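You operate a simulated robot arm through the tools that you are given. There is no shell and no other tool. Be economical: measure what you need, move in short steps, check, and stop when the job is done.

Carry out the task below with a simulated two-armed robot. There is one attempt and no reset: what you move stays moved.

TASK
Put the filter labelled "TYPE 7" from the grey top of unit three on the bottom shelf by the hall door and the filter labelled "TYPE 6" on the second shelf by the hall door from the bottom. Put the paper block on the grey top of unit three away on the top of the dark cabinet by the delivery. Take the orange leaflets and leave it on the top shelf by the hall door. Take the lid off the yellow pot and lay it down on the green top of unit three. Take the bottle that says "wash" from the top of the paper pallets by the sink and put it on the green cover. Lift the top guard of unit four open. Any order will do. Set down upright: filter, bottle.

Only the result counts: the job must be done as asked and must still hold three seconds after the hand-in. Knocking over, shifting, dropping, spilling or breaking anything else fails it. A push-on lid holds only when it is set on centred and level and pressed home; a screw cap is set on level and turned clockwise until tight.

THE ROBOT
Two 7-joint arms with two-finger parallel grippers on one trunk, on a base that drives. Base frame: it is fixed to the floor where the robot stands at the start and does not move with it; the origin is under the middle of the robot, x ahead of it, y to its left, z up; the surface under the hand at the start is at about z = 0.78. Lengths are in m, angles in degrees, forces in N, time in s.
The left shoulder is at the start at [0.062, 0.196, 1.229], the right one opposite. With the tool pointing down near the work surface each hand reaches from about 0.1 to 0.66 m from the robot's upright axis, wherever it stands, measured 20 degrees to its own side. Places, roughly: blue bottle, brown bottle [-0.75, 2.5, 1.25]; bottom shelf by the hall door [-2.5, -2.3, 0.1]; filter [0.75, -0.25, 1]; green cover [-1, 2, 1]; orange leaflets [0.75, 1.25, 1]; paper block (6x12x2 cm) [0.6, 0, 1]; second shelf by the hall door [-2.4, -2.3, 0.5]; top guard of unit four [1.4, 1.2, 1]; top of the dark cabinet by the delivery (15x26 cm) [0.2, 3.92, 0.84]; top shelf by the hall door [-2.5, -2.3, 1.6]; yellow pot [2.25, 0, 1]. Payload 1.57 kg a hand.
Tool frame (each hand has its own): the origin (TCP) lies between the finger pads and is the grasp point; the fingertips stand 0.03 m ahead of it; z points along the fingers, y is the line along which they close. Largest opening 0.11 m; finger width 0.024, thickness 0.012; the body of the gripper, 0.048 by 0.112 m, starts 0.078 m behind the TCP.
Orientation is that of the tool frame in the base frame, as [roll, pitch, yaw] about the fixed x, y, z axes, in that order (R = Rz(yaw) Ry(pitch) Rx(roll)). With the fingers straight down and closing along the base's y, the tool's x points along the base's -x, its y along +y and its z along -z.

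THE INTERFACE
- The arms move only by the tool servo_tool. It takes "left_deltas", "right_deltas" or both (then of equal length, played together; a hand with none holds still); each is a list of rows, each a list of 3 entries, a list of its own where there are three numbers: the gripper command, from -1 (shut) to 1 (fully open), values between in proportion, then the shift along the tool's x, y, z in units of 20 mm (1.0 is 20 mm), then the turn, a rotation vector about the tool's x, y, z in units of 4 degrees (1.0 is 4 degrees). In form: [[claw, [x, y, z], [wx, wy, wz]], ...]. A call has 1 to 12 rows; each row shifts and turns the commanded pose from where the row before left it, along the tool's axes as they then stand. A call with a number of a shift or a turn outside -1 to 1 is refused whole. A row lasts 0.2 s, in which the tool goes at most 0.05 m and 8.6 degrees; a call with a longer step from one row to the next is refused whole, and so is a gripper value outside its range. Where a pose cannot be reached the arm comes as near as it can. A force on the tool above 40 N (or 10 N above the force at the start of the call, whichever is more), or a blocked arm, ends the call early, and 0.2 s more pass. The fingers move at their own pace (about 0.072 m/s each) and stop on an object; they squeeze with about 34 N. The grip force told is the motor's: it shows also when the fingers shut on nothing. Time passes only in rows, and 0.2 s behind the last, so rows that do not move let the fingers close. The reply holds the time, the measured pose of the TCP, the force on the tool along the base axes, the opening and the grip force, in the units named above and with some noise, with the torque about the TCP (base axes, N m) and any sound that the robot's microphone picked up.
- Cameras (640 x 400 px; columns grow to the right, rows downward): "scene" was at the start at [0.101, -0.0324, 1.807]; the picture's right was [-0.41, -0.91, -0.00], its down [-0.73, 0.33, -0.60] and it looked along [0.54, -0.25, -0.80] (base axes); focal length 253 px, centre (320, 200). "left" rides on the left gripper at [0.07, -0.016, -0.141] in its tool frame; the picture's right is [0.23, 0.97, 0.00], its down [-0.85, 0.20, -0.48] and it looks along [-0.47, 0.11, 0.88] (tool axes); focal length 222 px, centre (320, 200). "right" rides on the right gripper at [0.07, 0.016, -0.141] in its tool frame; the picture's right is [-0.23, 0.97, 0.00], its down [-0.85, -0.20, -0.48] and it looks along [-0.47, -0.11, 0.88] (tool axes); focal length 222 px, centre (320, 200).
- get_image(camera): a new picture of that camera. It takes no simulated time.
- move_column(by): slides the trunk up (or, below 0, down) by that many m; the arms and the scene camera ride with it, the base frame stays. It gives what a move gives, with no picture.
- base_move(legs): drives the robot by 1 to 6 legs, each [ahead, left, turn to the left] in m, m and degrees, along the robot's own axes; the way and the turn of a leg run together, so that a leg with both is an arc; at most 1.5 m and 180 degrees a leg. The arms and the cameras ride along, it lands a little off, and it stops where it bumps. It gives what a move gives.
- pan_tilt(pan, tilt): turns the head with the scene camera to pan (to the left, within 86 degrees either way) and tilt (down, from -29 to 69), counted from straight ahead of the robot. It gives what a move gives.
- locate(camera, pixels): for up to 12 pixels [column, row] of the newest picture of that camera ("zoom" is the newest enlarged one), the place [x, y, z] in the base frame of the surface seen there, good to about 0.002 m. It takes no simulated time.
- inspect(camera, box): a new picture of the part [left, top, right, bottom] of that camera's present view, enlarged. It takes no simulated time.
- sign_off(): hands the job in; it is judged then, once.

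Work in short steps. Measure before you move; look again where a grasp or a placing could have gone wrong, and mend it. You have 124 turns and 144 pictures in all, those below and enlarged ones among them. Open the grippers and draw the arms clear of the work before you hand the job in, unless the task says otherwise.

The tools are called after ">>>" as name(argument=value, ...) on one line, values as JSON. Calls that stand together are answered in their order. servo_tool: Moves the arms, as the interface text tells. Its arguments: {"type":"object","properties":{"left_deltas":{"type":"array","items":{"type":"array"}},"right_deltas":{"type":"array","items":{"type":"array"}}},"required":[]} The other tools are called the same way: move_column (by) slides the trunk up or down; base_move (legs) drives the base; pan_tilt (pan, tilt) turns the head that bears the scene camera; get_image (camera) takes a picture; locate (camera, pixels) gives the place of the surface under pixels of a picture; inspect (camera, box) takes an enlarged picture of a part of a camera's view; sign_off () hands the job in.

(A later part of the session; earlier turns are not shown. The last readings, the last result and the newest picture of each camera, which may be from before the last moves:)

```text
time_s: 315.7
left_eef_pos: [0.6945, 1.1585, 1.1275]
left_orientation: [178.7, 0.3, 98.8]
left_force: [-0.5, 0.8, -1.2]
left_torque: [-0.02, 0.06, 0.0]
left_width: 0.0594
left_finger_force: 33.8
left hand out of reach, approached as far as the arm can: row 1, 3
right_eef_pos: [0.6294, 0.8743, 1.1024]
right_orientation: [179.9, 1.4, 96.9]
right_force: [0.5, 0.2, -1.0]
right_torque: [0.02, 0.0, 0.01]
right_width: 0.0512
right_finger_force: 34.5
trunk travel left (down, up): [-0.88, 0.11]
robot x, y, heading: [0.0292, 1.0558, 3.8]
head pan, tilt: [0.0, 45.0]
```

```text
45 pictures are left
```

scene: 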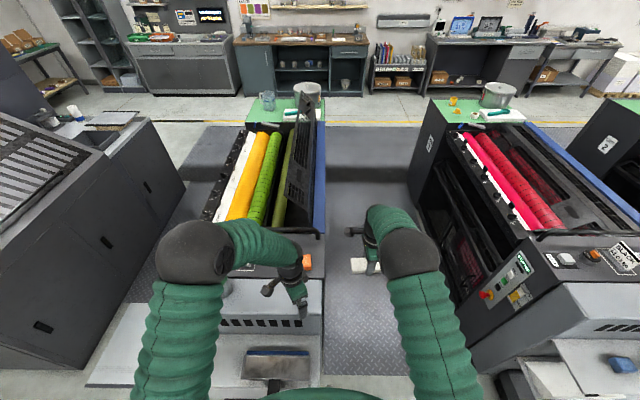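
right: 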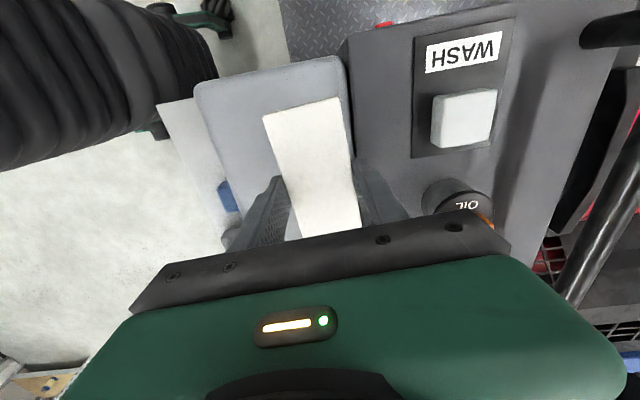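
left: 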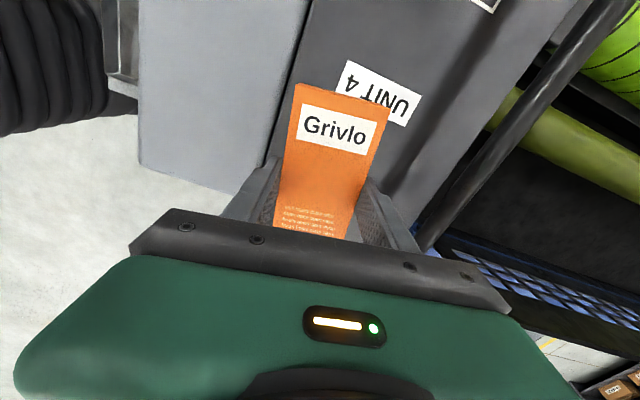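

Both loads are in hand. I raise the trunk, back off, turn to face the cabinet (+y) and drive up the aisle, then look.

>>> move_column(by=0.1)

>>> base_move(legs=[[-0.27, 0, 0], [0, 0, 86], [1.3, 0, 0]])

>>> pan_tilt(pan=0, tilt=35)

>>> get_image(camera="scene")

>>> locate(camera="scene", pixels=[[320, 130], [345, 150], [380, 150], [360, 170], [420, 250], [300, 250], [230, 250], [400, 140]])

```text
time_s: 317.0
left_eef_pos: [0.6946, 1.1593, 1.2282]
left_orientation: [178.7, 0.5, 98.9]
left_force: [-0.5, 0.2, -1.3]
left_torque: [-0.02, 0.0, -0.02]
left_width: 0.0593
left_finger_force: 33.6
right_eef_pos: [0.6301, 0.8758, 1.2018]
right_orientation: [-180.0, 1.4, 97.0]
right_force: [0.5, 0.1, -1.5]
right_torque: [0.02, -0.03, -0.01]
right_width: 0.0511
right_finger_force: 34.3
trunk travel left (down, up): [-0.98, 0.01]
robot x, y, heading: [0.0279, 1.0556, 3.6]
head pan, tilt: [0.0, 45.0]
```

```text
time_s: 328.9
left_eef_pos: [-0.3468, 3.0229, 1.2276]
left_orientation: [178.6, 0.6, -173.6]
left_force: [-0.2, 0.2, -0.6]
left_torque: [0.01, 0.0, -0.01]
left_width: 0.0596
left_finger_force: 34.3
right_eef_pos: [-0.0666, 2.9457, 1.2014]
right_orientation: [179.8, 1.5, -175.4]
right_force: [-0.7, -0.7, -1.0]
right_torque: [0.0, 0.0, -0.06]
right_width: 0.0512
right_finger_force: 34.0
trunk travel left (down, up): [-0.98, 0.01]
robot x, y, heading: [-0.2708, 2.3564, 91.4]
head pan, tilt: [0.0, 45.0]
```

```text
time_s: 329.6
left_eef_pos: [-0.3476, 3.0221, 1.2291]
left_orientation: [178.7, 0.6, -173.4]
left_force: [0.5, -0.3, -1.2]
left_torque: [0.02, -0.01, -0.01]
left_width: 0.0592
left_finger_force: 34.4
right_eef_pos: [-0.0669, 2.9449, 1.2013]
right_orientation: [179.7, 1.6, -175.5]
right_force: [0.5, 0.0, -0.3]
right_torque: [-0.03, 0.03, -0.01]
right_width: 0.0512
right_finger_force: 34.1
trunk travel left (down, up): [-0.98, 0.01]
robot x, y, heading: [-0.2696, 2.353, 91.6]
head pan, tilt: [0.0, 35.0]
```

```text
44 pictures are left
```

scene: 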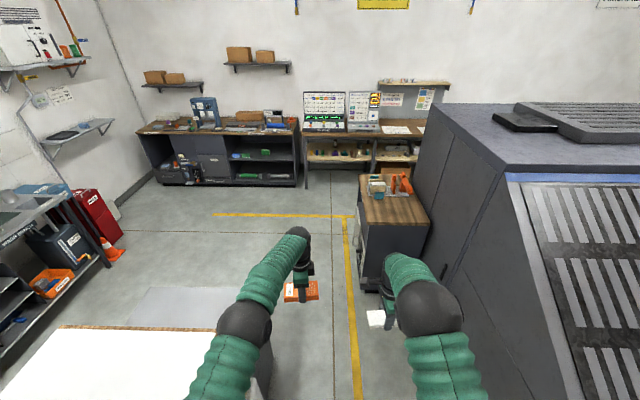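

```text
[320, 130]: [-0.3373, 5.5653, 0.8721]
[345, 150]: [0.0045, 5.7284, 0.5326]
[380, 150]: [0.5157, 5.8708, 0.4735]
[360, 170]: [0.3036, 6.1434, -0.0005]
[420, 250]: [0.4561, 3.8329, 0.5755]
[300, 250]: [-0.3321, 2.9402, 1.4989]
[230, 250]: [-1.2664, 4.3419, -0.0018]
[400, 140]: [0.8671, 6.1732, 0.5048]
```

The cabinet top is at (365–430,175–225). Enlarging it to choose the spot.

>>> inspect(camera="scene", box=[350, 160, 446, 240])

>>> locate(camera="zoom", pixels=[[95, 400], [80, 310], [500, 320], [280, 290], [280, 240], [100, 180], [430, 160], [120, 240], [450, 230], [290, 320]])

```text
5.00 times, centred on (398, 200) of scene
```

zoom: 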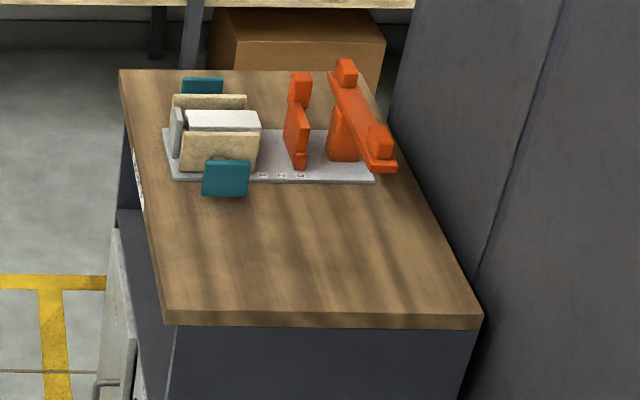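

```text
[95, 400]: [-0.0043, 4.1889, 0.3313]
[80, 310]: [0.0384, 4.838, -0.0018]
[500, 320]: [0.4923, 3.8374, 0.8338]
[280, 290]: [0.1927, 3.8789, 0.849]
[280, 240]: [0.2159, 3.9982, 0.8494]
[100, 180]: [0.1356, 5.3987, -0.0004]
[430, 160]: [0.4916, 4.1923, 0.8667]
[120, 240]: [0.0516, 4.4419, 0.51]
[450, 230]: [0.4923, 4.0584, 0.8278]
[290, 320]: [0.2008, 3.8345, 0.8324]
```

Free area is y 3.84–4.12, x 0.05–0.45. I drive up so the right hand is over (0.2, 3.925), lower the trunk and check.

>>> base_move(legs=[[0.96, 0, -1.5], [0, -0.27, 0]])

>>> move_column(by=-0.25)

>>> get_image(camera="right")

```text
time_s: 335.9
left_eef_pos: [-0.0892, 3.9483, 1.2282]
left_orientation: [178.6, 0.7, -174.2]
left_force: [-0.3, 0.2, -1.2]
left_torque: [-0.01, -0.05, 0.02]
left_width: 0.0593
left_finger_force: 34.4
right_eef_pos: [0.1896, 3.8663, 1.2035]
right_orientation: [179.8, 1.6, -176.0]
right_force: [-0.2, -0.2, -1.6]
right_torque: [0.01, 0.03, 0.01]
right_width: 0.0514
right_finger_force: 34.0
trunk travel left (down, up): [-0.98, 0.01]
robot x, y, heading: [-0.0173, 3.2823, 90.7]
head pan, tilt: [0.0, 35.0]
```

```text
time_s: 338.5
left_eef_pos: [-0.0868, 3.9472, 0.981]
left_orientation: [178.5, 0.6, -174.3]
left_force: [-1.0, -0.6, -0.6]
left_torque: [0.0, 0.03, 0.01]
left_width: 0.0593
left_finger_force: 34.2
right_eef_pos: [0.193, 3.8636, 0.9525]
right_orientation: [179.7, 1.6, -176.1]
right_force: [-0.5, 0.7, -0.9]
right_torque: [0.0, 0.02, -0.06]
right_width: 0.0512
right_finger_force: 33.6
trunk travel left (down, up): [-0.73, 0.26]
robot x, y, heading: [-0.0136, 3.276, 90.5]
head pan, tilt: [0.0, 35.0]
```

```text
42 pictures are left
```

right: 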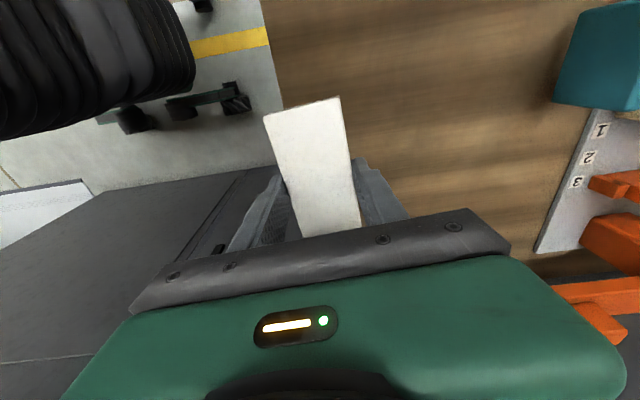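

>>> base_move(legs=[[0.063, 0, 0]])

>>> servo_tool(right_deltas=[[-1, [0, 0, 0.8], [0, 0, 0]], [-1, [0, 0, 0.8], [0, 0, 0]], [-1, [0, 0, 0.8], [0, 0, 0]], [-1, [0, 0, 0.3], [0, 0, 0]], [-1, [0, 0, 0.15], [0, 0, 0]], [-1, [0, 0, 0.15], [0, 0, 0]], [-1, [0, 0, 0.1], [0, 0, 0]]])

>>> get_image(camera="right")

>>> locate(camera="right", pixels=[[265, 117], [338, 100], [268, 130], [300, 112], [315, 95], [320, 170]])

```text
time_s: 339.5
left_eef_pos: [-0.0888, 4.003, 0.9858]
left_orientation: [177.9, 0.7, -174.3]
left_force: [0.3, -0.3, 0.5]
left_torque: [0.01, -0.05, 0.04]
left_width: 0.0592
left_finger_force: 33.9
right_eef_pos: [0.1912, 3.9199, 0.9592]
right_orientation: [179.3, 1.6, -176.1]
right_force: [0.2, -0.6, -0.2]
right_torque: [0.05, 0.0, 0.01]
right_width: 0.0512
right_finger_force: 33.1
trunk travel left (down, up): [-0.73, 0.26]
robot x, y, heading: [-0.0201, 3.339, 90.7]
head pan, tilt: [0.0, 35.0]
```

```text
time_s: 341.1
left_eef_pos: [-0.0883, 4.0084, 0.9812]
left_orientation: [178.4, 0.7, -174.3]
left_force: [-0.7, -0.4, -2.1]
left_torque: [0.02, 0.01, 0.04]
left_width: 0.0593
left_finger_force: 34.1
right_eef_pos: [0.1947, 3.9256, 0.893]
right_orientation: [179.6, 1.7, -176.1]
right_force: [0.1, 0.3, -0.6]
right_torque: [0.02, 0.0, 0.03]
right_width: 0.0511
right_finger_force: 34.1
trunk travel left (down, up): [-0.73, 0.26]
robot x, y, heading: [-0.018, 3.3398, 90.8]
head pan, tilt: [0.0, 35.0]
```

```text
41 pictures are left
```

right: 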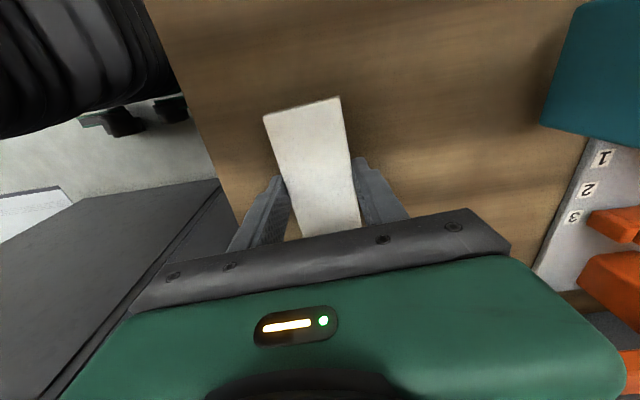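

```text
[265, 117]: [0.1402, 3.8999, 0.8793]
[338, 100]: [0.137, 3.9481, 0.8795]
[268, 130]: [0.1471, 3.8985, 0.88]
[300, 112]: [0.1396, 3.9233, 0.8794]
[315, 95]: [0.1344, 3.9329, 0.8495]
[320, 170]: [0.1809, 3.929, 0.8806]
```

Bottom is ~8 mm above the wood. Lower the rest, release, and rise.

>>> servo_tool(right_deltas=[[-1, [0, 0, 0.2], [0, 0, 0]], [-1, [0, 0, 0.1], [0, 0, 0]], [-1, [0, 0, 0.1], [0, 0, 0]], [-1, [0, 0, 0.05], [0, 0, 0]], [-0.2, [0, 0, 0], [0, 0, 0]], [0.4, [0, 0, 0], [0, 0, 0]], [0.4, [0, 0, 0], [0, 0, 0]], [0.4, [0, 0, -0.8], [0, 0, 0]], [0.4, [0, 0, -1], [0, 0, 0]], [0.4, [0, 0, -1], [0, 0, 0]], [0.4, [0, 0, -1], [0, 0, 0]]])

>>> get_image(camera="right")

```text
time_s: 343.5
left_eef_pos: [-0.0888, 4.0072, 0.9832]
left_orientation: [178.4, 0.6, -174.2]
left_force: [-0.1, 0.7, -2.2]
left_torque: [0.0, -0.04, 0.03]
left_width: 0.0592
left_finger_force: 34.7
right_eef_pos: [0.191, 3.9242, 0.959]
right_orientation: [179.6, 1.6, -176.1]
right_force: [0.3, 0.5, -0.1]
right_torque: [0.0, 0.0, 0.03]
right_width: 0.0772
right_finger_force: 0.0
trunk travel left (down, up): [-0.73, 0.26]
robot x, y, heading: [-0.0171, 3.3408, 90.6]
head pan, tilt: [0.0, 35.0]
```

```text
40 pictures are left
```

right: 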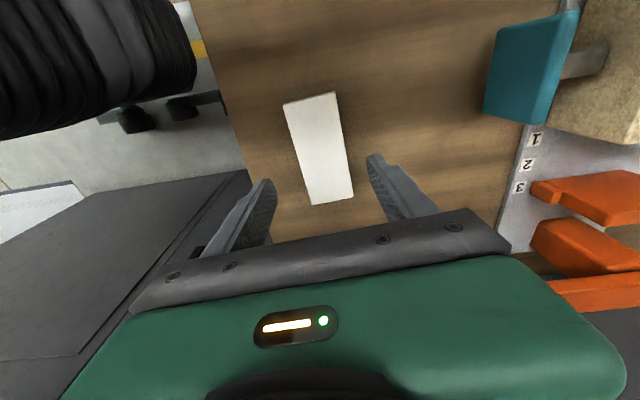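

Block laid on the cabinet. Now the bottle: I raise trunk and hands (left drawn back), back down the aisle, turn to face the pallets and look.

>>> servo_tool(left_deltas=[[-1, [0, -1, -0.8], [0, 0, 0]], [-1, [0, -1, -0.8], [0, 0, 0]], [-1, [0, -1, -0.8], [0, 0, 0]], [-1, [0, -1, -0.8], [0, 0, 0]], [-1, [0, -1, -0.8], [0, 0, 0]], [-1, [0, -1, -0.8], [0, 0, 0]], [-1, [0, -1, -0.8], [0, 0, 0]], [-1, [0, -1, -0.8], [0, 0, 0]]], right_deltas=[[1, [0, 0, -0.7], [0, 0, 0]], [1, [0, 0, -0.7], [0, 0, 0]], [1, [0, 0, -0.7], [0, 0, 0]], [1, [0, 0, -0.7], [0, 0, 0]], [1, [0, 0, -0.7], [0, 0, 0]], [1, [0, 0, -0.7], [0, 0, 0]], [1, [0, 0, -0.7], [0, 0, 0]], [1, [0, 0, -0.7], [0, 0, 0]]])

>>> move_column(by=0.25)

>>> base_move(legs=[[-1.13, 0, 0], [0, -0.08, 0], [0, 0, 89.5]])

>>> pan_tilt(pan=-10, tilt=35)

>>> get_image(camera="scene")

```text
time_s: 345.3
left_eef_pos: [-0.0735, 3.8418, 1.1057]
left_orientation: [178.3, 0.6, -174.2]
left_force: [0.2, 0.3, -0.9]
left_torque: [0.06, -0.01, 0.0]
left_width: 0.0593
left_finger_force: 34.2
right_eef_pos: [0.189, 3.9212, 1.0734]
right_orientation: [179.4, 1.6, -176.2]
right_force: [-0.2, 0.0, -0.6]
right_torque: [0.04, 0.0, 0.0]
right_width: 0.1098
right_finger_force: 0.0
trunk travel left (down, up): [-0.73, 0.26]
robot x, y, heading: [-0.0166, 3.3397, 90.7]
head pan, tilt: [0.0, 35.0]
```

```text
time_s: 347.9
left_eef_pos: [-0.0726, 3.8448, 1.3547]
left_orientation: [178.2, 0.6, -174.2]
left_force: [0.4, 0.5, -1.5]
left_torque: [-0.01, -0.04, 0.04]
left_width: 0.0595
left_finger_force: 34.2
right_eef_pos: [0.1884, 3.9246, 1.3226]
right_orientation: [179.6, 1.6, -176.1]
right_force: [0.7, 0.4, -0.3]
right_torque: [0.0, -0.01, 0.02]
right_width: 0.11
right_finger_force: 0.0
trunk travel left (down, up): [-0.98, 0.01]
robot x, y, heading: [-0.0163, 3.3447, 90.5]
head pan, tilt: [0.0, 35.0]
```

```text
time_s: 358.2
left_eef_pos: [-0.4157, 2.1227, 1.3546]
left_orientation: [178.3, 0.7, -83.9]
left_force: [0.1, 0.4, -2.0]
left_torque: [0.06, 0.02, 0.0]
left_width: 0.0596
left_finger_force: 34.0
right_eef_pos: [-0.496, 2.3846, 1.3213]
right_orientation: [179.7, 1.7, -85.8]
right_force: [-0.9, 0.7, 0.2]
right_torque: [0.04, -0.02, -0.03]
right_width: 0.1103
right_finger_force: 0.0
trunk travel left (down, up): [-0.98, 0.01]
robot x, y, heading: [0.0876, 2.1839, -179.3]
head pan, tilt: [0.0, 35.0]
```

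```text
time_s: 358.9
left_eef_pos: [-0.4133, 2.1329, 1.3572]
left_orientation: [178.3, 0.4, -84.0]
left_force: [-0.1, 0.7, -0.9]
left_torque: [-0.09, 0.01, -0.02]
left_width: 0.0592
left_finger_force: 34.1
right_eef_pos: [-0.4937, 2.3923, 1.321]
right_orientation: [179.5, 1.5, -85.9]
right_force: [-0.4, 0.1, -0.1]
right_torque: [-0.09, 0.0, 0.04]
right_width: 0.1101
right_finger_force: 0.0
trunk travel left (down, up): [-0.98, 0.01]
robot x, y, heading: [0.0887, 2.1849, -179.4]
head pan, tilt: [-10.0, 35.0]
```

```text
39 pictures are left
```

scene: 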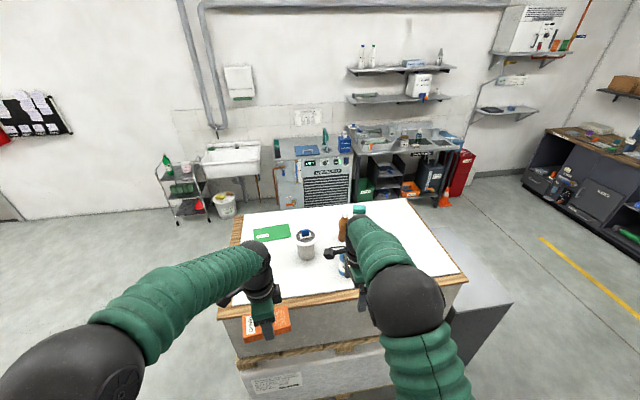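

>>> inspect(camera="scene", box=[290, 195, 390, 290])

>>> get_image(camera="right")

```text
4.21 times, centred on (340, 242) of scene
```

zoom: 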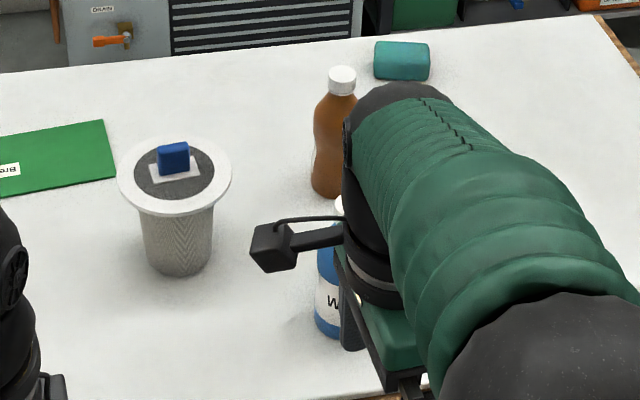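

```text
37 pictures are left
```

right: 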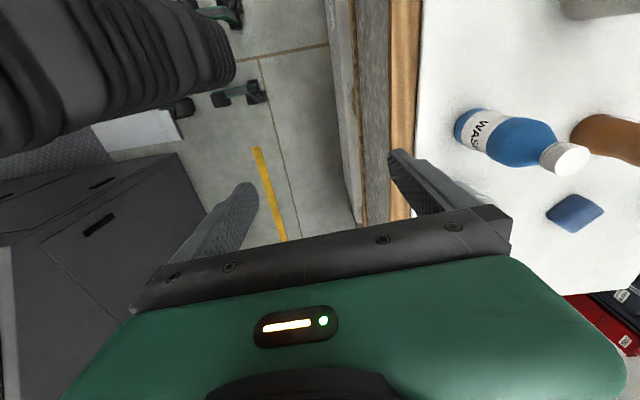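

The blue bottle's label reads "WAS(H)". I locate its cap and base from the right camera.

>>> locate(camera="right", pixels=[[572, 160], [560, 150], [565, 172], [515, 140], [462, 130], [500, 165], [515, 120], [575, 212], [600, 130]])

```text
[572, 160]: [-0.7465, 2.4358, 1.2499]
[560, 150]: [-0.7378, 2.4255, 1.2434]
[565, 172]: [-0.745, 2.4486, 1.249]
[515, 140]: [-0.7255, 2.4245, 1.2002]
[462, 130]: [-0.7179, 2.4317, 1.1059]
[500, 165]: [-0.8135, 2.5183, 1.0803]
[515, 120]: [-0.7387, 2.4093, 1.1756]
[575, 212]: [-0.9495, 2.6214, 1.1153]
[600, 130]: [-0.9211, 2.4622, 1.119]
```

Bottle axis ≈(−0.748,2.434), top z 1.25. I drive 0.25 m closer with the hand still above it.

>>> base_move(legs=[[0.25, 0, 0]])

>>> get_image(camera="right")

```text
time_s: 360.8
left_eef_pos: [-0.6573, 2.1189, 1.36]
left_orientation: [177.8, 0.8, -83.6]
left_force: [0.3, 0.5, -0.9]
left_torque: [0.0, -0.01, 0.01]
left_width: 0.0592
left_finger_force: 33.7
right_eef_pos: [-0.7405, 2.3798, 1.3269]
right_orientation: [179.0, 1.6, -85.5]
right_force: [-0.1, 0.8, -0.6]
right_torque: [-0.02, 0.03, 0.0]
right_width: 0.11
right_finger_force: 0.0
trunk travel left (down, up): [-0.98, 0.01]
robot x, y, heading: [-0.1667, 2.1791, -178.9]
head pan, tilt: [-10.0, 35.0]
```

```text
36 pictures are left
```

right: 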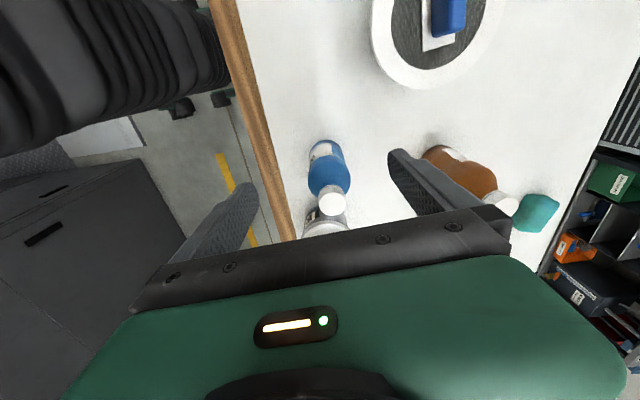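

>>> locate(camera="right", pixels=[[332, 203], [325, 195], [340, 195], [310, 175], [350, 175], [325, 145], [325, 218], [345, 220], [310, 225]])

```text
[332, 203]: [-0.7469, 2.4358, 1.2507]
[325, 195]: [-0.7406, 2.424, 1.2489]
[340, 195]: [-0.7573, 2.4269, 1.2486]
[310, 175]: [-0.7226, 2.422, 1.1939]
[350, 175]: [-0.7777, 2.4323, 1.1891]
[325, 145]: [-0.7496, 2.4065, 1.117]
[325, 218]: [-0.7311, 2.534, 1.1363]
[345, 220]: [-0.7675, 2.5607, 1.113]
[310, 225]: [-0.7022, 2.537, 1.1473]
```

Shift over the bottle axis (−0.749,2.436), lower to TCP z≈1.183 and close.

>>> servo_tool(right_deltas=[[1, [-0.71, 0.05, 0], [0.05, 0.1, 0]], [1, [-0.71, 0.05, 0], [0.05, 0.1, 0]], [1, [-0.71, 0.05, 0], [0.05, 0.1, 0]], [1, [-0.71, 0.05, 0], [0.05, 0.1, 0]], [1, [0, 0, 1], [0, 0, 0]], [1, [0, 0, 1], [0, 0, 0]], [1, [0, 0, 1], [0, 0, 0]], [1, [0, 0, 1], [0, 0, 0]], [1, [0, 0, 1], [0, 0, 0]], [1, [0, 0, 1], [0, 0, 0]], [1, [0, 0, 1], [0, 0, 0]], [1, [0, 0, 0.2], [0, 0, 0]]])

>>> servo_tool(right_deltas=[[-1, [0, 0, 0], [0, 0, 0]], [-1, [0, 0, 0], [0, 0, 0]], [-1, [0, 0, 0], [0, 0, 0]], [-1, [0, 0, 0], [0, 0, 0]]])

>>> get_image(camera="right")

```text
time_s: 363.4
left_eef_pos: [-0.6643, 2.1139, 1.3579]
left_orientation: [178.1, 0.7, -83.7]
left_force: [-0.1, -0.2, -1.2]
left_torque: [0.04, 0.0, -0.01]
left_width: 0.0594
left_finger_force: 34.1
right_eef_pos: [-0.7551, 2.4307, 1.183]
right_orientation: [-179.8, 0.1, -85.6]
right_force: [0.5, 0.4, 0.9]
right_torque: [0.04, -0.01, 0.02]
right_width: 0.11
right_finger_force: 0.1
trunk travel left (down, up): [-0.98, 0.01]
robot x, y, heading: [-0.167, 2.185, -178.7]
head pan, tilt: [-10.0, 35.0]
```

```text
time_s: 364.4
left_eef_pos: [-0.6624, 2.1148, 1.3574]
left_orientation: [178.1, 0.7, -83.7]
left_force: [-0.7, -1.3, -1.9]
left_torque: [-0.02, 0.02, 0.04]
left_width: 0.0591
left_finger_force: 34.3
right_eef_pos: [-0.7546, 2.431, 1.1819]
right_orientation: [-180.0, 0.2, -85.6]
right_force: [2.2, -0.1, 3.5]
right_torque: [0.04, 0.0, -0.04]
right_width: 0.0581
right_finger_force: 33.8
trunk travel left (down, up): [-0.98, 0.01]
robot x, y, heading: [-0.1641, 2.1817, -178.9]
head pan, tilt: [-10.0, 35.0]
```

```text
35 pictures are left
```

right: 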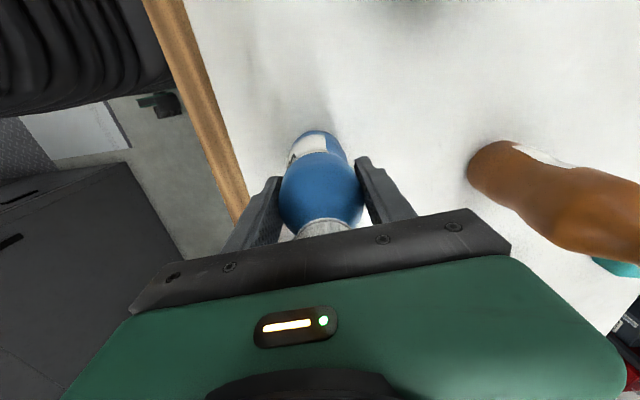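

Bottle gripped (0.058). I lift it 0.12 m, back off and drive round to the −y side of the pallets, facing the green cover.

>>> servo_tool(right_deltas=[[-1, [0, 0, -1], [0, 0, 0]], [-1, [0, 0, -1], [0, 0, 0]], [-1, [0, 0, -1], [0, 0, 0]], [-1, [0, 0, -1], [0, 0, 0]], [-1, [0, 0, -1], [0, 0, 0]], [-1, [0, 0, -1], [0, 0, 0]], [-1, [0, 0, -0.5], [0, 0, 0]]])

>>> base_move(legs=[[-0.27, 0, 0], [0, 0, -91], [0, 0.36, 0], [-0.75, 0, 0], [0, 1.04, 0]])

>>> get_image(camera="right")

>>> get_image(camera="scene")

```text
time_s: 366.0
left_eef_pos: [-0.6634, 2.1145, 1.3571]
left_orientation: [178.1, 0.8, -83.7]
left_force: [-0.5, -0.6, -1.4]
left_torque: [0.03, 0.0, 0.0]
left_width: 0.0596
left_finger_force: 34.1
right_eef_pos: [-0.7533, 2.43, 1.3135]
right_orientation: [-179.8, 0.2, -85.6]
right_force: [-0.6, 1.1, -3.1]
right_torque: [-0.02, 0.04, 0.03]
right_width: 0.0578
right_finger_force: 34.2
trunk travel left (down, up): [-0.98, 0.01]
robot x, y, heading: [-0.1672, 2.1782, -179.0]
head pan, tilt: [-10.0, 35.0]
```

```text
time_s: 382.3
left_eef_pos: [-1.3251, 1.922, 1.3585]
left_orientation: [178.1, 0.5, -174.9]
left_force: [0.3, 0.0, -0.7]
left_torque: [0.01, 0.06, 0.0]
left_width: 0.0594
left_finger_force: 33.7
right_eef_pos: [-1.0079, 2.0059, 1.3118]
right_orientation: [-179.8, -0.1, -176.7]
right_force: [0.1, 0.5, -4.1]
right_torque: [0.02, 0.05, 0.0]
right_width: 0.0578
right_finger_force: 33.7
trunk travel left (down, up): [-0.98, 0.01]
robot x, y, heading: [-1.2753, 1.4211, 90.2]
head pan, tilt: [-10.0, 35.0]
```

```text
34 pictures are left
```

right: 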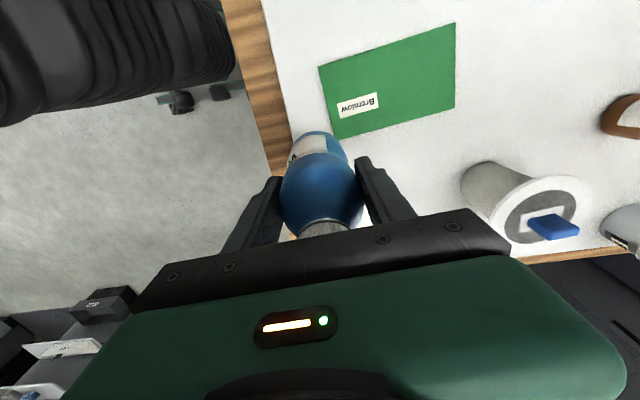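

```text
33 pictures are left
```

scene: 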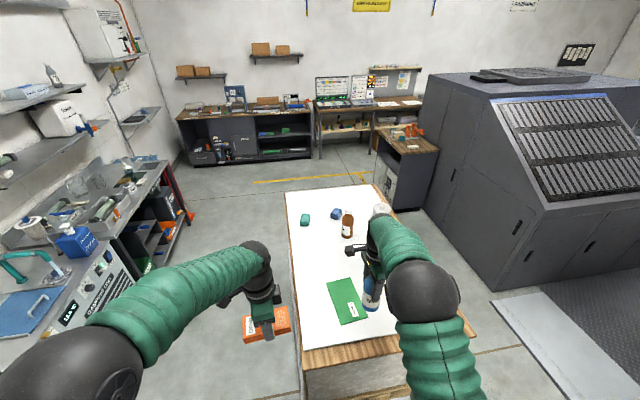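

>>> locate(camera="right", pixels=[[322, 68], [455, 25], [453, 105], [338, 136], [395, 80]])

```text
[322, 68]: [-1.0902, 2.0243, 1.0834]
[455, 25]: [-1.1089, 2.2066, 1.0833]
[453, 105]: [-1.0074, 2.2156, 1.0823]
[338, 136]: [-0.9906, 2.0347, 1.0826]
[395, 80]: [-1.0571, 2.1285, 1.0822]
```

Cover spans centre (−1.049,2.120), z 1.083. I move the base left 0.041 and ahead 0.114, then lower the bottle to just above.

>>> base_move(legs=[[0.114, 0.041, 0]])

>>> servo_tool(right_deltas=[[-1, [0, 0, 0.9], [0, 0, 0]], [-1, [0, 0, 0.9], [0, 0, 0]], [-1, [0, 0, 0.9], [0, 0, 0]], [-1, [0, 0, 0.9], [0, 0, 0]], [-1, [0, 0, 0.9], [0, 0, 0]], [-1, [0, 0, 0.9], [0, 0, 0]]])

>>> get_image(camera="right")

```text
time_s: 383.5
left_eef_pos: [-1.3623, 2.024, 1.364]
left_orientation: [177.4, 0.5, -175.0]
left_force: [0.2, -1.1, -0.7]
left_torque: [0.03, 0.02, -0.03]
left_width: 0.0594
left_finger_force: 34.2
right_eef_pos: [-1.0441, 2.1075, 1.3192]
right_orientation: [179.5, -0.2, -176.8]
right_force: [1.5, -0.6, -3.1]
right_torque: [0.07, 0.05, -0.02]
right_width: 0.0578
right_finger_force: 34.1
trunk travel left (down, up): [-0.98, 0.01]
robot x, y, heading: [-1.314, 1.539, 89.8]
head pan, tilt: [-10.0, 35.0]
```

```text
time_s: 384.9
left_eef_pos: [-1.3756, 2.0324, 1.3599]
left_orientation: [177.8, 1.0, -175.0]
left_force: [0.1, -0.4, -1.0]
left_torque: [0.0, 0.02, 0.02]
left_width: 0.0591
left_finger_force: 34.1
right_eef_pos: [-1.0582, 2.1167, 1.2094]
right_orientation: [179.9, 0.4, -176.7]
right_force: [-0.2, 0.2, -3.0]
right_torque: [0.04, 0.01, 0.05]
right_width: 0.0579
right_finger_force: 33.5
trunk travel left (down, up): [-0.98, 0.01]
robot x, y, heading: [-1.3192, 1.5432, 89.9]
head pan, tilt: [-10.0, 35.0]
```

```text
32 pictures are left
```

right: 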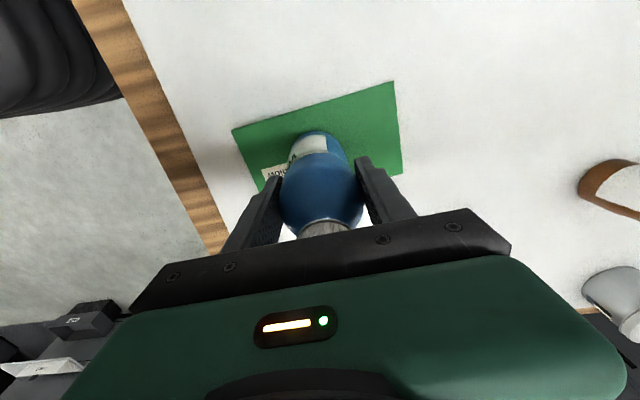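

Bottle is centred over the cover within 9 mm; correct +x, then lower gently to contact.

>>> servo_tool(right_deltas=[[-1, [-0.4, 0, 0.3], [0, 0, 0]], [-1, [0, 0, 0.4], [0, 0, 0]], [-1, [0, 0, 0.2], [0, 0, 0]], [-1, [0, 0, 0.15], [0, 0, 0]], [-1, [0, 0, 0.1], [0, 0, 0]]])

```text
time_s: 386.1
left_eef_pos: [-1.3738, 2.0344, 1.3598]
left_orientation: [177.9, 1.1, -175.0]
left_force: [0.6, 0.1, -0.8]
left_torque: [-0.01, -0.02, 0.01]
left_width: 0.0592
left_finger_force: 34.3
right_eef_pos: [-1.0478, 2.1187, 1.1861]
right_orientation: [179.9, 0.3, -176.7]
right_force: [-2.3, -0.4, 3.8]
right_torque: [0.06, 0.22, 0.04]
right_width: 0.058
right_finger_force: 33.7
trunk travel left (down, up): [-0.98, 0.01]
robot x, y, heading: [-1.3185, 1.5402, 90.0]
head pan, tilt: [-10.0, 35.0]
```

Contact felt (+7 N change). Open, wait, and rise straight up.

>>> servo_tool(right_deltas=[[-0.1, [0, 0, 0], [0, 0, 0]], [0.3, [0, 0, 0], [0, 0, 0]], [0.8, [0, 0, 0], [0, 0, 0]], [0.8, [0, 0, 0], [0, 0, 0]], [0.8, [0, 0, -0.6], [0, 0, 0]], [0.8, [0, 0, -1], [0, 0, 0]], [0.8, [0, 0, -1], [0, 0, 0]], [0.8, [0, 0, -1], [0, 0, 0]], [0.8, [0, 0, -1], [0, 0, 0]], [0.8, [0, 0, -1], [0, 0, 0]], [0.8, [0, 0, -1], [0, 0, 0]], [0.8, [0, 0, -1], [0, 0, 0]]])

>>> get_image(camera="right")

```text
time_s: 388.7
left_eef_pos: [-1.371, 2.0347, 1.3588]
left_orientation: [177.9, 0.9, -175.0]
left_force: [-0.6, -0.1, -0.4]
left_torque: [-0.03, 0.0, -0.02]
left_width: 0.0594
left_finger_force: 34.2
right_eef_pos: [-1.0446, 2.1176, 1.3372]
right_orientation: [179.8, 0.3, -176.8]
right_force: [-0.6, 0.8, -0.1]
right_torque: [0.02, -0.01, 0.02]
right_width: 0.0988
right_finger_force: 0.0
trunk travel left (down, up): [-0.98, 0.01]
robot x, y, heading: [-1.3182, 1.5412, 90.1]
head pan, tilt: [-10.0, 35.0]
```

```text
31 pictures are left
```

right: 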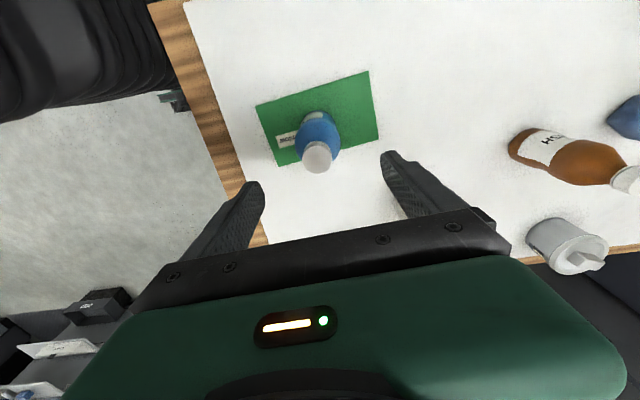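

Bottle stands on the cover. I double-check both labels, since the brown one seems to have an "H" too.

>>> inspect(camera="right", box=[500, 115, 640, 205])

>>> inspect(camera="right", box=[260, 95, 360, 185])

```text
4.44 times, centred on (570, 160) of right
```

zoom: 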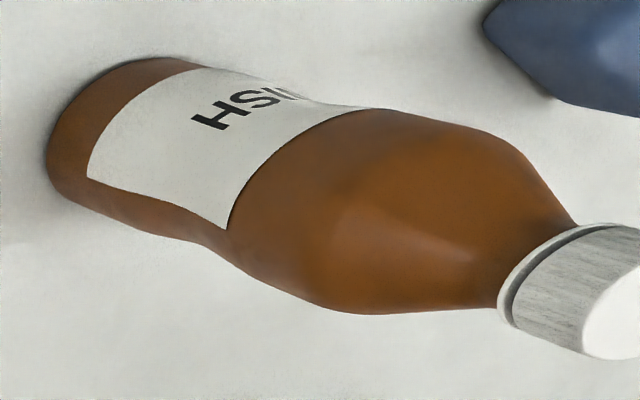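

```text
4.44 times, centred on (310, 140) of right
```

zoom: 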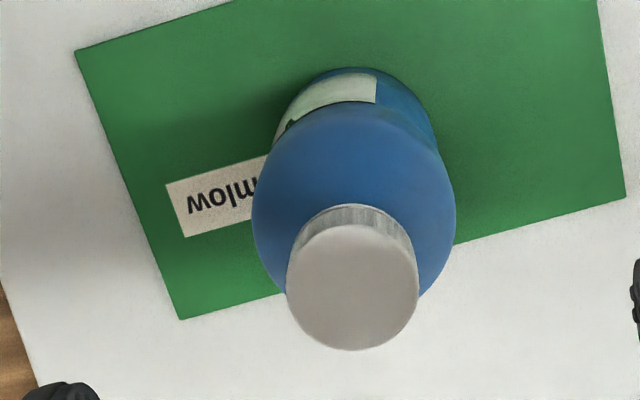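

Brown reads "…ISH"; blue is "WASH" – correct. Now the leaflets: back off, drive to the shelf, raising the left hand above 1.6 on the way.

>>> base_move(legs=[[-0.35, 0, 0], [0, 0, 180], [1.2, 0, 0], [1.15, 0, 0], [0, -1.0, 0]])

>>> servo_tool(left_deltas=[[-1, [0, 0, -1], [0, 0, 0]], [-1, [0, 0, -1], [0, 0, 0]], [-1, [0, 0, -1], [0, 0, 0]], [-1, [0, 0, -1], [0, 0, 0]], [-1, [0, 0, -1], [0, 0, 0]], [-1, [0, 0, -1], [0, 0, 0]], [-1, [0, 0, -1], [0, 0, 0]], [-1, [0, 0, -1], [0, 0, 0]], [-1, [0, 0, -1], [0, 0, 0]], [-1, [0, 0, -1], [0, 0, 0]], [-1, [0, 0, -1], [0, 0, 0]], [-1, [0, 0, -1], [0, 0, 0]]])

>>> pan_tilt(pan=0, tilt=25)

>>> get_image(camera="scene")

```text
time_s: 414.3
left_eef_pos: [-2.2068, -1.6782, 1.3586]
left_orientation: [178.0, 1.1, 5.6]
left_force: [0.2, -0.4, -1.5]
left_torque: [0.0, 0.06, 0.02]
left_width: 0.0593
left_finger_force: 34.1
right_eef_pos: [-2.5344, -1.7641, 1.3395]
right_orientation: [180.0, 0.5, 3.9]
right_force: [-0.4, 0.1, 0.4]
right_torque: [0.02, -0.02, 0.0]
right_width: 0.099
right_finger_force: 0.0
trunk travel left (down, up): [-0.98, 0.01]
robot x, y, heading: [-2.2751, -1.1821, -89.5]
head pan, tilt: [-10.0, 35.0]
```

```text
time_s: 416.9
left_eef_pos: [-2.2092, -1.6679, 1.6015]
left_orientation: [177.8, 0.9, 5.5]
left_force: [-0.5, 0.4, -0.3]
left_torque: [-0.01, 0.0, -0.02]
left_width: 0.0594
left_finger_force: 33.8
right_eef_pos: [-2.5387, -1.7625, 1.3385]
right_orientation: [179.9, 0.4, 3.7]
right_force: [-0.6, -0.2, -0.7]
right_torque: [-0.01, -0.02, 0.02]
right_width: 0.0988
right_finger_force: 0.1
trunk travel left (down, up): [-0.98, 0.01]
robot x, y, heading: [-2.2735, -1.1819, -89.6]
head pan, tilt: [-10.0, 35.0]
```

```text
time_s: 417.6
left_eef_pos: [-2.2072, -1.6677, 1.6013]
left_orientation: [177.8, 0.9, 5.6]
left_force: [0.1, -0.4, -1.0]
left_torque: [0.0, -0.01, -0.01]
left_width: 0.0595
left_finger_force: 34.3
right_eef_pos: [-2.5373, -1.7632, 1.3387]
right_orientation: [179.8, 0.2, 3.8]
right_force: [1.3, 0.7, 0.7]
right_torque: [-0.01, 0.03, 0.0]
right_width: 0.0991
right_finger_force: 0.1
trunk travel left (down, up): [-0.98, 0.01]
robot x, y, heading: [-2.2732, -1.1828, -89.7]
head pan, tilt: [0.0, 25.0]
```

```text
28 pictures are left
```

scene: 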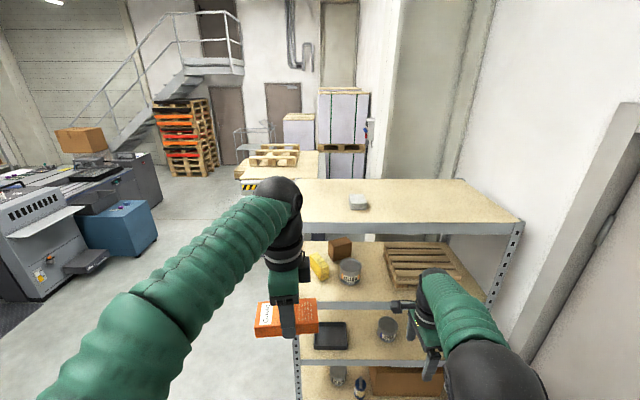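

The top shelf holds only a small item at (358,200). I pull the right hand up and back, raise the left 0.08 more and extend it 0.12.

>>> locate(camera="scene", pixels=[[358, 200], [350, 208], [368, 205], [400, 205], [420, 222], [330, 200], [310, 222]])

>>> servo_tool(left_deltas=[[-1, [0, 0, -1], [0, 0, 0]], [-1, [0, 0, -1], [0, 0, 0]], [-1, [0, 0, -1], [0, 0, 0]], [-1, [0, 0, -1], [0, 0, 0]], [-1, [0, 0.75, 0], [0, 0, 0]], [-1, [0, 0.75, 0], [0, 0, 0]], [-1, [0, 0.75, 0], [0, 0, 0]], [-1, [0, 0.75, 0], [0, 0, 0]], [-1, [0, 0.75, 0], [0, 0, 0]], [-1, [0, 0.75, 0], [0, 0, 0]], [-1, [0, 0.75, 0], [0, 0, 0]], [-1, [0, 0.75, 0], [0, 0, 0]]], right_deltas=[[0.8, [0, -0.8, -1], [0, 0, 0]], [0.8, [0, -0.8, -1], [0, 0, 0]], [0.8, [0, -0.8, -1], [0, 0, 0]], [0.8, [0, -0.8, -1], [0, 0, 0]], [0.8, [0, -0.8, -1], [0, 0, 0]], [0.8, [0, -0.8, -1], [0, 0, 0]], [0.8, [0, -0.8, -1], [0, 0, 0]], [0.8, [0, -0.8, -1], [0, 0, 0]], [0.8, [0, -0.8, -1], [0, 0, 0]], [0.8, [0, -0.8, -1], [0, 0, 0]], [0.8, [0, -0.8, -1], [0, 0, 0]], [0.8, [0, -0.8, -1], [0, 0, 0]]])

>>> get_image(camera="scene")

```text
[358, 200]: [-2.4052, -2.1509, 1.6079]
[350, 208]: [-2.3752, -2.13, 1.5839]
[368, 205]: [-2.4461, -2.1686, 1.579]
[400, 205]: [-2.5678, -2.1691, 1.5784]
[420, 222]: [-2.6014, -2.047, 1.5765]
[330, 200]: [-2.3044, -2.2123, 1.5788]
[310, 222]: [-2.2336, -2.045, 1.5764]
```

```text
time_s: 420.2
left_eef_pos: [-2.1953, -1.6978, 1.6571]
left_orientation: [177.7, 1.1, 5.6]
left_force: [0.1, 0.3, -1.8]
left_torque: [-0.05, -0.02, 0.0]
left_width: 0.0596
left_finger_force: 34.1
left hand out of reach, approached as far as the arm can: row 5, 6, 7, 8, 9, 10, 11, 12
right_eef_pos: [-2.5495, -1.5698, 1.5803]
right_orientation: [179.9, 0.3, 3.8]
right_force: [-0.2, -0.2, 0.0]
right_torque: [-0.03, 0.06, 0.01]
right_width: 0.0988
right_finger_force: 0.0
trunk travel left (down, up): [-0.98, 0.01]
robot x, y, heading: [-2.2688, -1.1841, -89.3]
head pan, tilt: [0.0, 25.0]
```

```text
27 pictures are left
```

scene: 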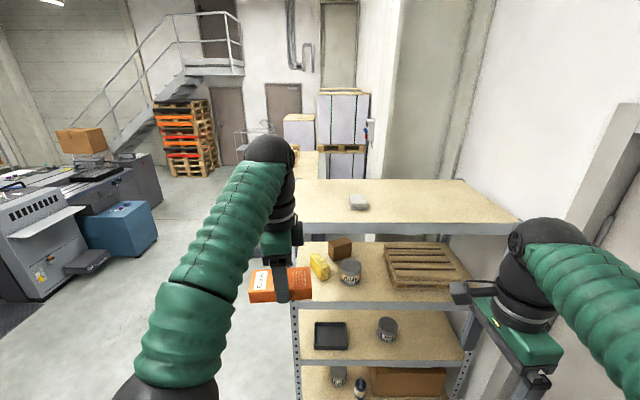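

Spot chosen: x≈−2.255, y≈−2.115 (item starts at x −2.375). I raise/close the right hand so it clears, then drive right 0.06 and ahead 0.415.

>>> servo_tool(right_deltas=[[-0.5, [0, -0.5, -1], [0, 0, 0]], [-1, [0, -0.5, -1], [0, 0, 0]], [-1, [0, -0.5, -1], [0, 0, 0]], [-1, [0, -0.5, -1], [0, 0, 0]], [-1, [0, 0, 0], [0, 0, 0]]])

>>> base_move(legs=[[0, -0.06, 0], [0.415, 0, 0]])

>>> get_image(camera="left")

>>> locate(camera="left", pixels=[[320, 170], [330, 95], [250, 100], [420, 100], [320, 60]])

```text
time_s: 421.4
left_eef_pos: [-2.195, -1.6988, 1.6554]
left_orientation: [177.7, 0.9, 5.5]
left_force: [0.0, 0.4, -1.3]
left_torque: [-0.04, 0.03, -0.04]
left_width: 0.0594
left_finger_force: 34.5
right_eef_pos: [-2.553, -1.5307, 1.6579]
right_orientation: [179.9, 0.3, 3.9]
right_force: [-0.5, 0.0, 0.1]
right_torque: [0.03, -0.02, -0.03]
right_width: 0.0
right_finger_force: 21.2
trunk travel left (down, up): [-0.98, 0.01]
robot x, y, heading: [-2.2729, -1.186, -89.4]
head pan, tilt: [0.0, 25.0]
```

```text
time_s: 424.6
left_eef_pos: [-2.2188, -2.1129, 1.6568]
left_orientation: [177.4, 1.9, 5.7]
left_force: [1.3, 2.0, -1.2]
left_torque: [-0.07, 0.12, 0.0]
left_width: 0.0594
left_finger_force: 33.6
right_eef_pos: [-2.5771, -1.9438, 1.664]
right_orientation: [179.8, 1.3, 4.0]
right_force: [1.8, 0.3, -0.9]
right_torque: [-0.02, 0.2, 0.0]
right_width: 0.0
right_finger_force: 21.4
trunk travel left (down, up): [-0.98, 0.01]
robot x, y, heading: [-2.3212, -1.6042, -89.5]
head pan, tilt: [0.0, 25.0]
```

```text
26 pictures are left
```

left: 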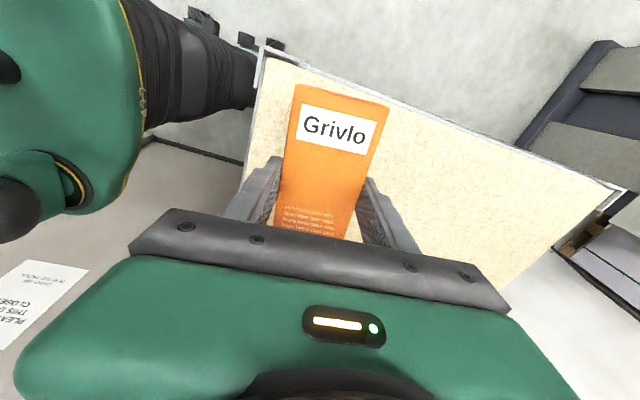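

```text
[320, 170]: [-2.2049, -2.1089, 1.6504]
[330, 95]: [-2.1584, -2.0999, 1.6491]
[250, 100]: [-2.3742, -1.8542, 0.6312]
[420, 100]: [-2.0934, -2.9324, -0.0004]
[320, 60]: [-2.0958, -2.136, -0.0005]
```

Over the shelf but near its end (x −2.145). I shift 3.5 cm toward −x and lower until contact.

>>> servo_tool(left_deltas=[[-1, [-0.9, 0, 0], [0, 0, 0]], [-1, [-0.9, 0, 0], [0, 0, 0]], [-1, [0, 0, 0], [0, 0, 0]], [-1, [0, 0, 0.5], [0, 0, 0]], [-1, [0, 0, 0.5], [0, 0, 0]], [-1, [0, 0, 0.4], [0, 0, 0]], [-1, [0, 0, 0.15], [0, 0, 0]], [-1, [0, 0, 0.15], [0, 0, 0]]])

>>> get_image(camera="left")

>>> locate(camera="left", pixels=[[330, 95], [297, 90], [385, 110], [335, 80], [400, 140], [280, 110]])

```text
time_s: 426.4
left_eef_pos: [-2.2729, -2.1162, 1.6176]
left_orientation: [177.5, 1.3, 5.7]
left_force: [-0.8, 1.4, 3.6]
left_torque: [0.16, -0.23, 0.06]
left_width: 0.0593
left_finger_force: 33.9
left hand out of reach, approached as far as the arm can: row 1, 2
right_eef_pos: [-2.5959, -1.9472, 1.6605]
right_orientation: [179.7, 0.5, 4.0]
right_force: [0.9, 0.6, 0.0]
right_torque: [0.04, 0.0, 0.0]
right_width: 0.0
right_finger_force: 21.0
trunk travel left (down, up): [-0.98, 0.01]
robot x, y, heading: [-2.3241, -1.6014, -89.6]
head pan, tilt: [0.0, 25.0]
```

```text
25 pictures are left
```

left: 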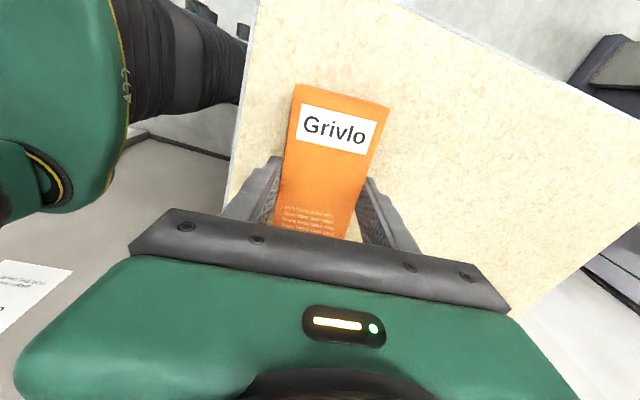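

```text
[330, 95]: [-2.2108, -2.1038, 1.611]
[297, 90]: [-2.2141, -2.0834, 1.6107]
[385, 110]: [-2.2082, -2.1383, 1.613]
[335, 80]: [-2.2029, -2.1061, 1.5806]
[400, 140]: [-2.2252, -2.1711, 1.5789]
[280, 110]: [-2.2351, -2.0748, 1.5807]
```

Leaflets rest on the shelf (contact +5 N). Release and rise.

>>> servo_tool(left_deltas=[[-1, [0, 0, 0.05], [0, 0, 0]], [0, [0, 0, 0], [0, 0, 0]], [0.5, [0, 0, 0], [0, 0, 0]], [0.5, [0, 0, 0], [0, 0, 0]], [0.5, [0, 0, -0.6], [0, 0, 0]], [0.5, [0, 0, -0.8], [0, 0, 0]], [0.5, [0, 0, -0.8], [0, 0, 0]], [0.5, [0, 0, -0.8], [0, 0, 0]]])

>>> get_image(camera="left")

```text
time_s: 428.2
left_eef_pos: [-2.2847, -2.1053, 1.6597]
left_orientation: [177.3, 0.9, 5.7]
left_force: [0.0, 0.1, 0.0]
left_torque: [0.02, 0.0, -0.02]
left_width: 0.0825
left_finger_force: 0.2
left hand out of reach, approached as far as the arm can: row 7, 8
right_eef_pos: [-2.6114, -1.9461, 1.659]
right_orientation: [179.9, 0.1, 3.9]
right_force: [-0.1, 0.4, 0.7]
right_torque: [0.02, 0.0, -0.02]
right_width: 0.0001
right_finger_force: 21.4
trunk travel left (down, up): [-0.98, 0.01]
robot x, y, heading: [-2.3277, -1.6053, -89.6]
head pan, tilt: [0.0, 25.0]
```

```text
24 pictures are left
```

left: 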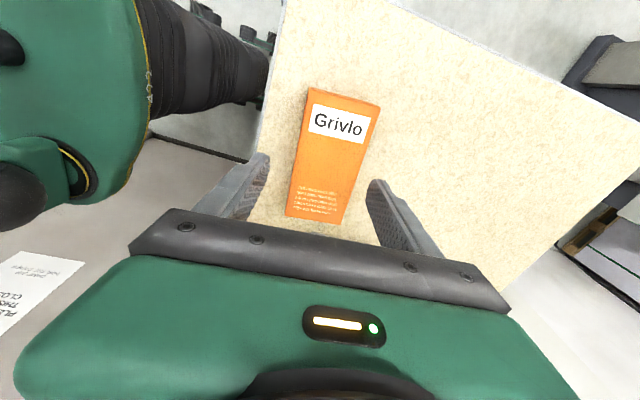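

Leaflets lie on the shelf. Back the base off, open the right gripper, and take a last look at the shelf.

>>> base_move(legs=[[-0.5, 0, 0]])

>>> servo_tool(right_deltas=[[1, [0, 0, 0], [0, 0, 0]], [1, [0, 0, 0], [0, 0, 0]], [1, [0, 0, 0], [0, 0, 0]]])

>>> pan_tilt(pan=0, tilt=40)

>>> get_image(camera="scene")

```text
time_s: 431.1
left_eef_pos: [-2.2841, -1.6116, 1.6572]
left_orientation: [177.5, 0.9, 5.9]
left_force: [0.0, -0.7, -0.1]
left_torque: [-0.02, -0.01, -0.02]
left_width: 0.0826
left_finger_force: 0.1
right_eef_pos: [-2.6138, -1.4547, 1.6561]
right_orientation: [180.0, 0.2, 4.3]
right_force: [0.1, 0.5, -0.6]
right_torque: [0.0, 0.02, 0.0]
right_width: 0.0
right_finger_force: 21.4
trunk travel left (down, up): [-0.98, 0.01]
robot x, y, heading: [-2.3328, -1.1045, -89.1]
head pan, tilt: [0.0, 25.0]
```

```text
time_s: 431.9
left_eef_pos: [-2.2855, -1.6077, 1.6589]
left_orientation: [177.4, 0.8, 5.9]
left_force: [-0.4, -0.2, 0.2]
left_torque: [0.02, 0.04, -0.02]
left_width: 0.0826
left_finger_force: 0.1
right_eef_pos: [-2.6135, -1.4508, 1.6573]
right_orientation: [179.9, 0.2, 4.2]
right_force: [-0.2, 0.0, -0.1]
right_torque: [0.02, 0.01, 0.02]
right_width: 0.1092
right_finger_force: 0.1
trunk travel left (down, up): [-0.98, 0.01]
robot x, y, heading: [-2.3344, -1.1008, -89.5]
head pan, tilt: [0.0, 25.0]
```

```text
time_s: 432.7
left_eef_pos: [-2.2827, -1.6078, 1.6582]
left_orientation: [177.3, 1.1, 5.9]
left_force: [0.5, 0.3, -0.6]
left_torque: [-0.01, -0.01, 0.01]
left_width: 0.0826
left_finger_force: 0.0
right_eef_pos: [-2.6103, -1.4496, 1.6578]
right_orientation: [179.9, 0.4, 4.1]
right_force: [-0.1, -0.7, 0.7]
right_torque: [0.03, 0.0, -0.02]
right_width: 0.1102
right_finger_force: 0.1
trunk travel left (down, up): [-0.98, 0.01]
robot x, y, heading: [-2.3319, -1.1011, -89.1]
head pan, tilt: [0.0, 40.0]
```

```text
23 pictures are left
```

scene: 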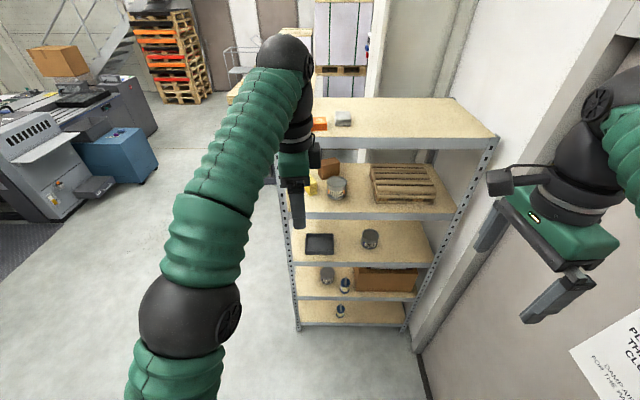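

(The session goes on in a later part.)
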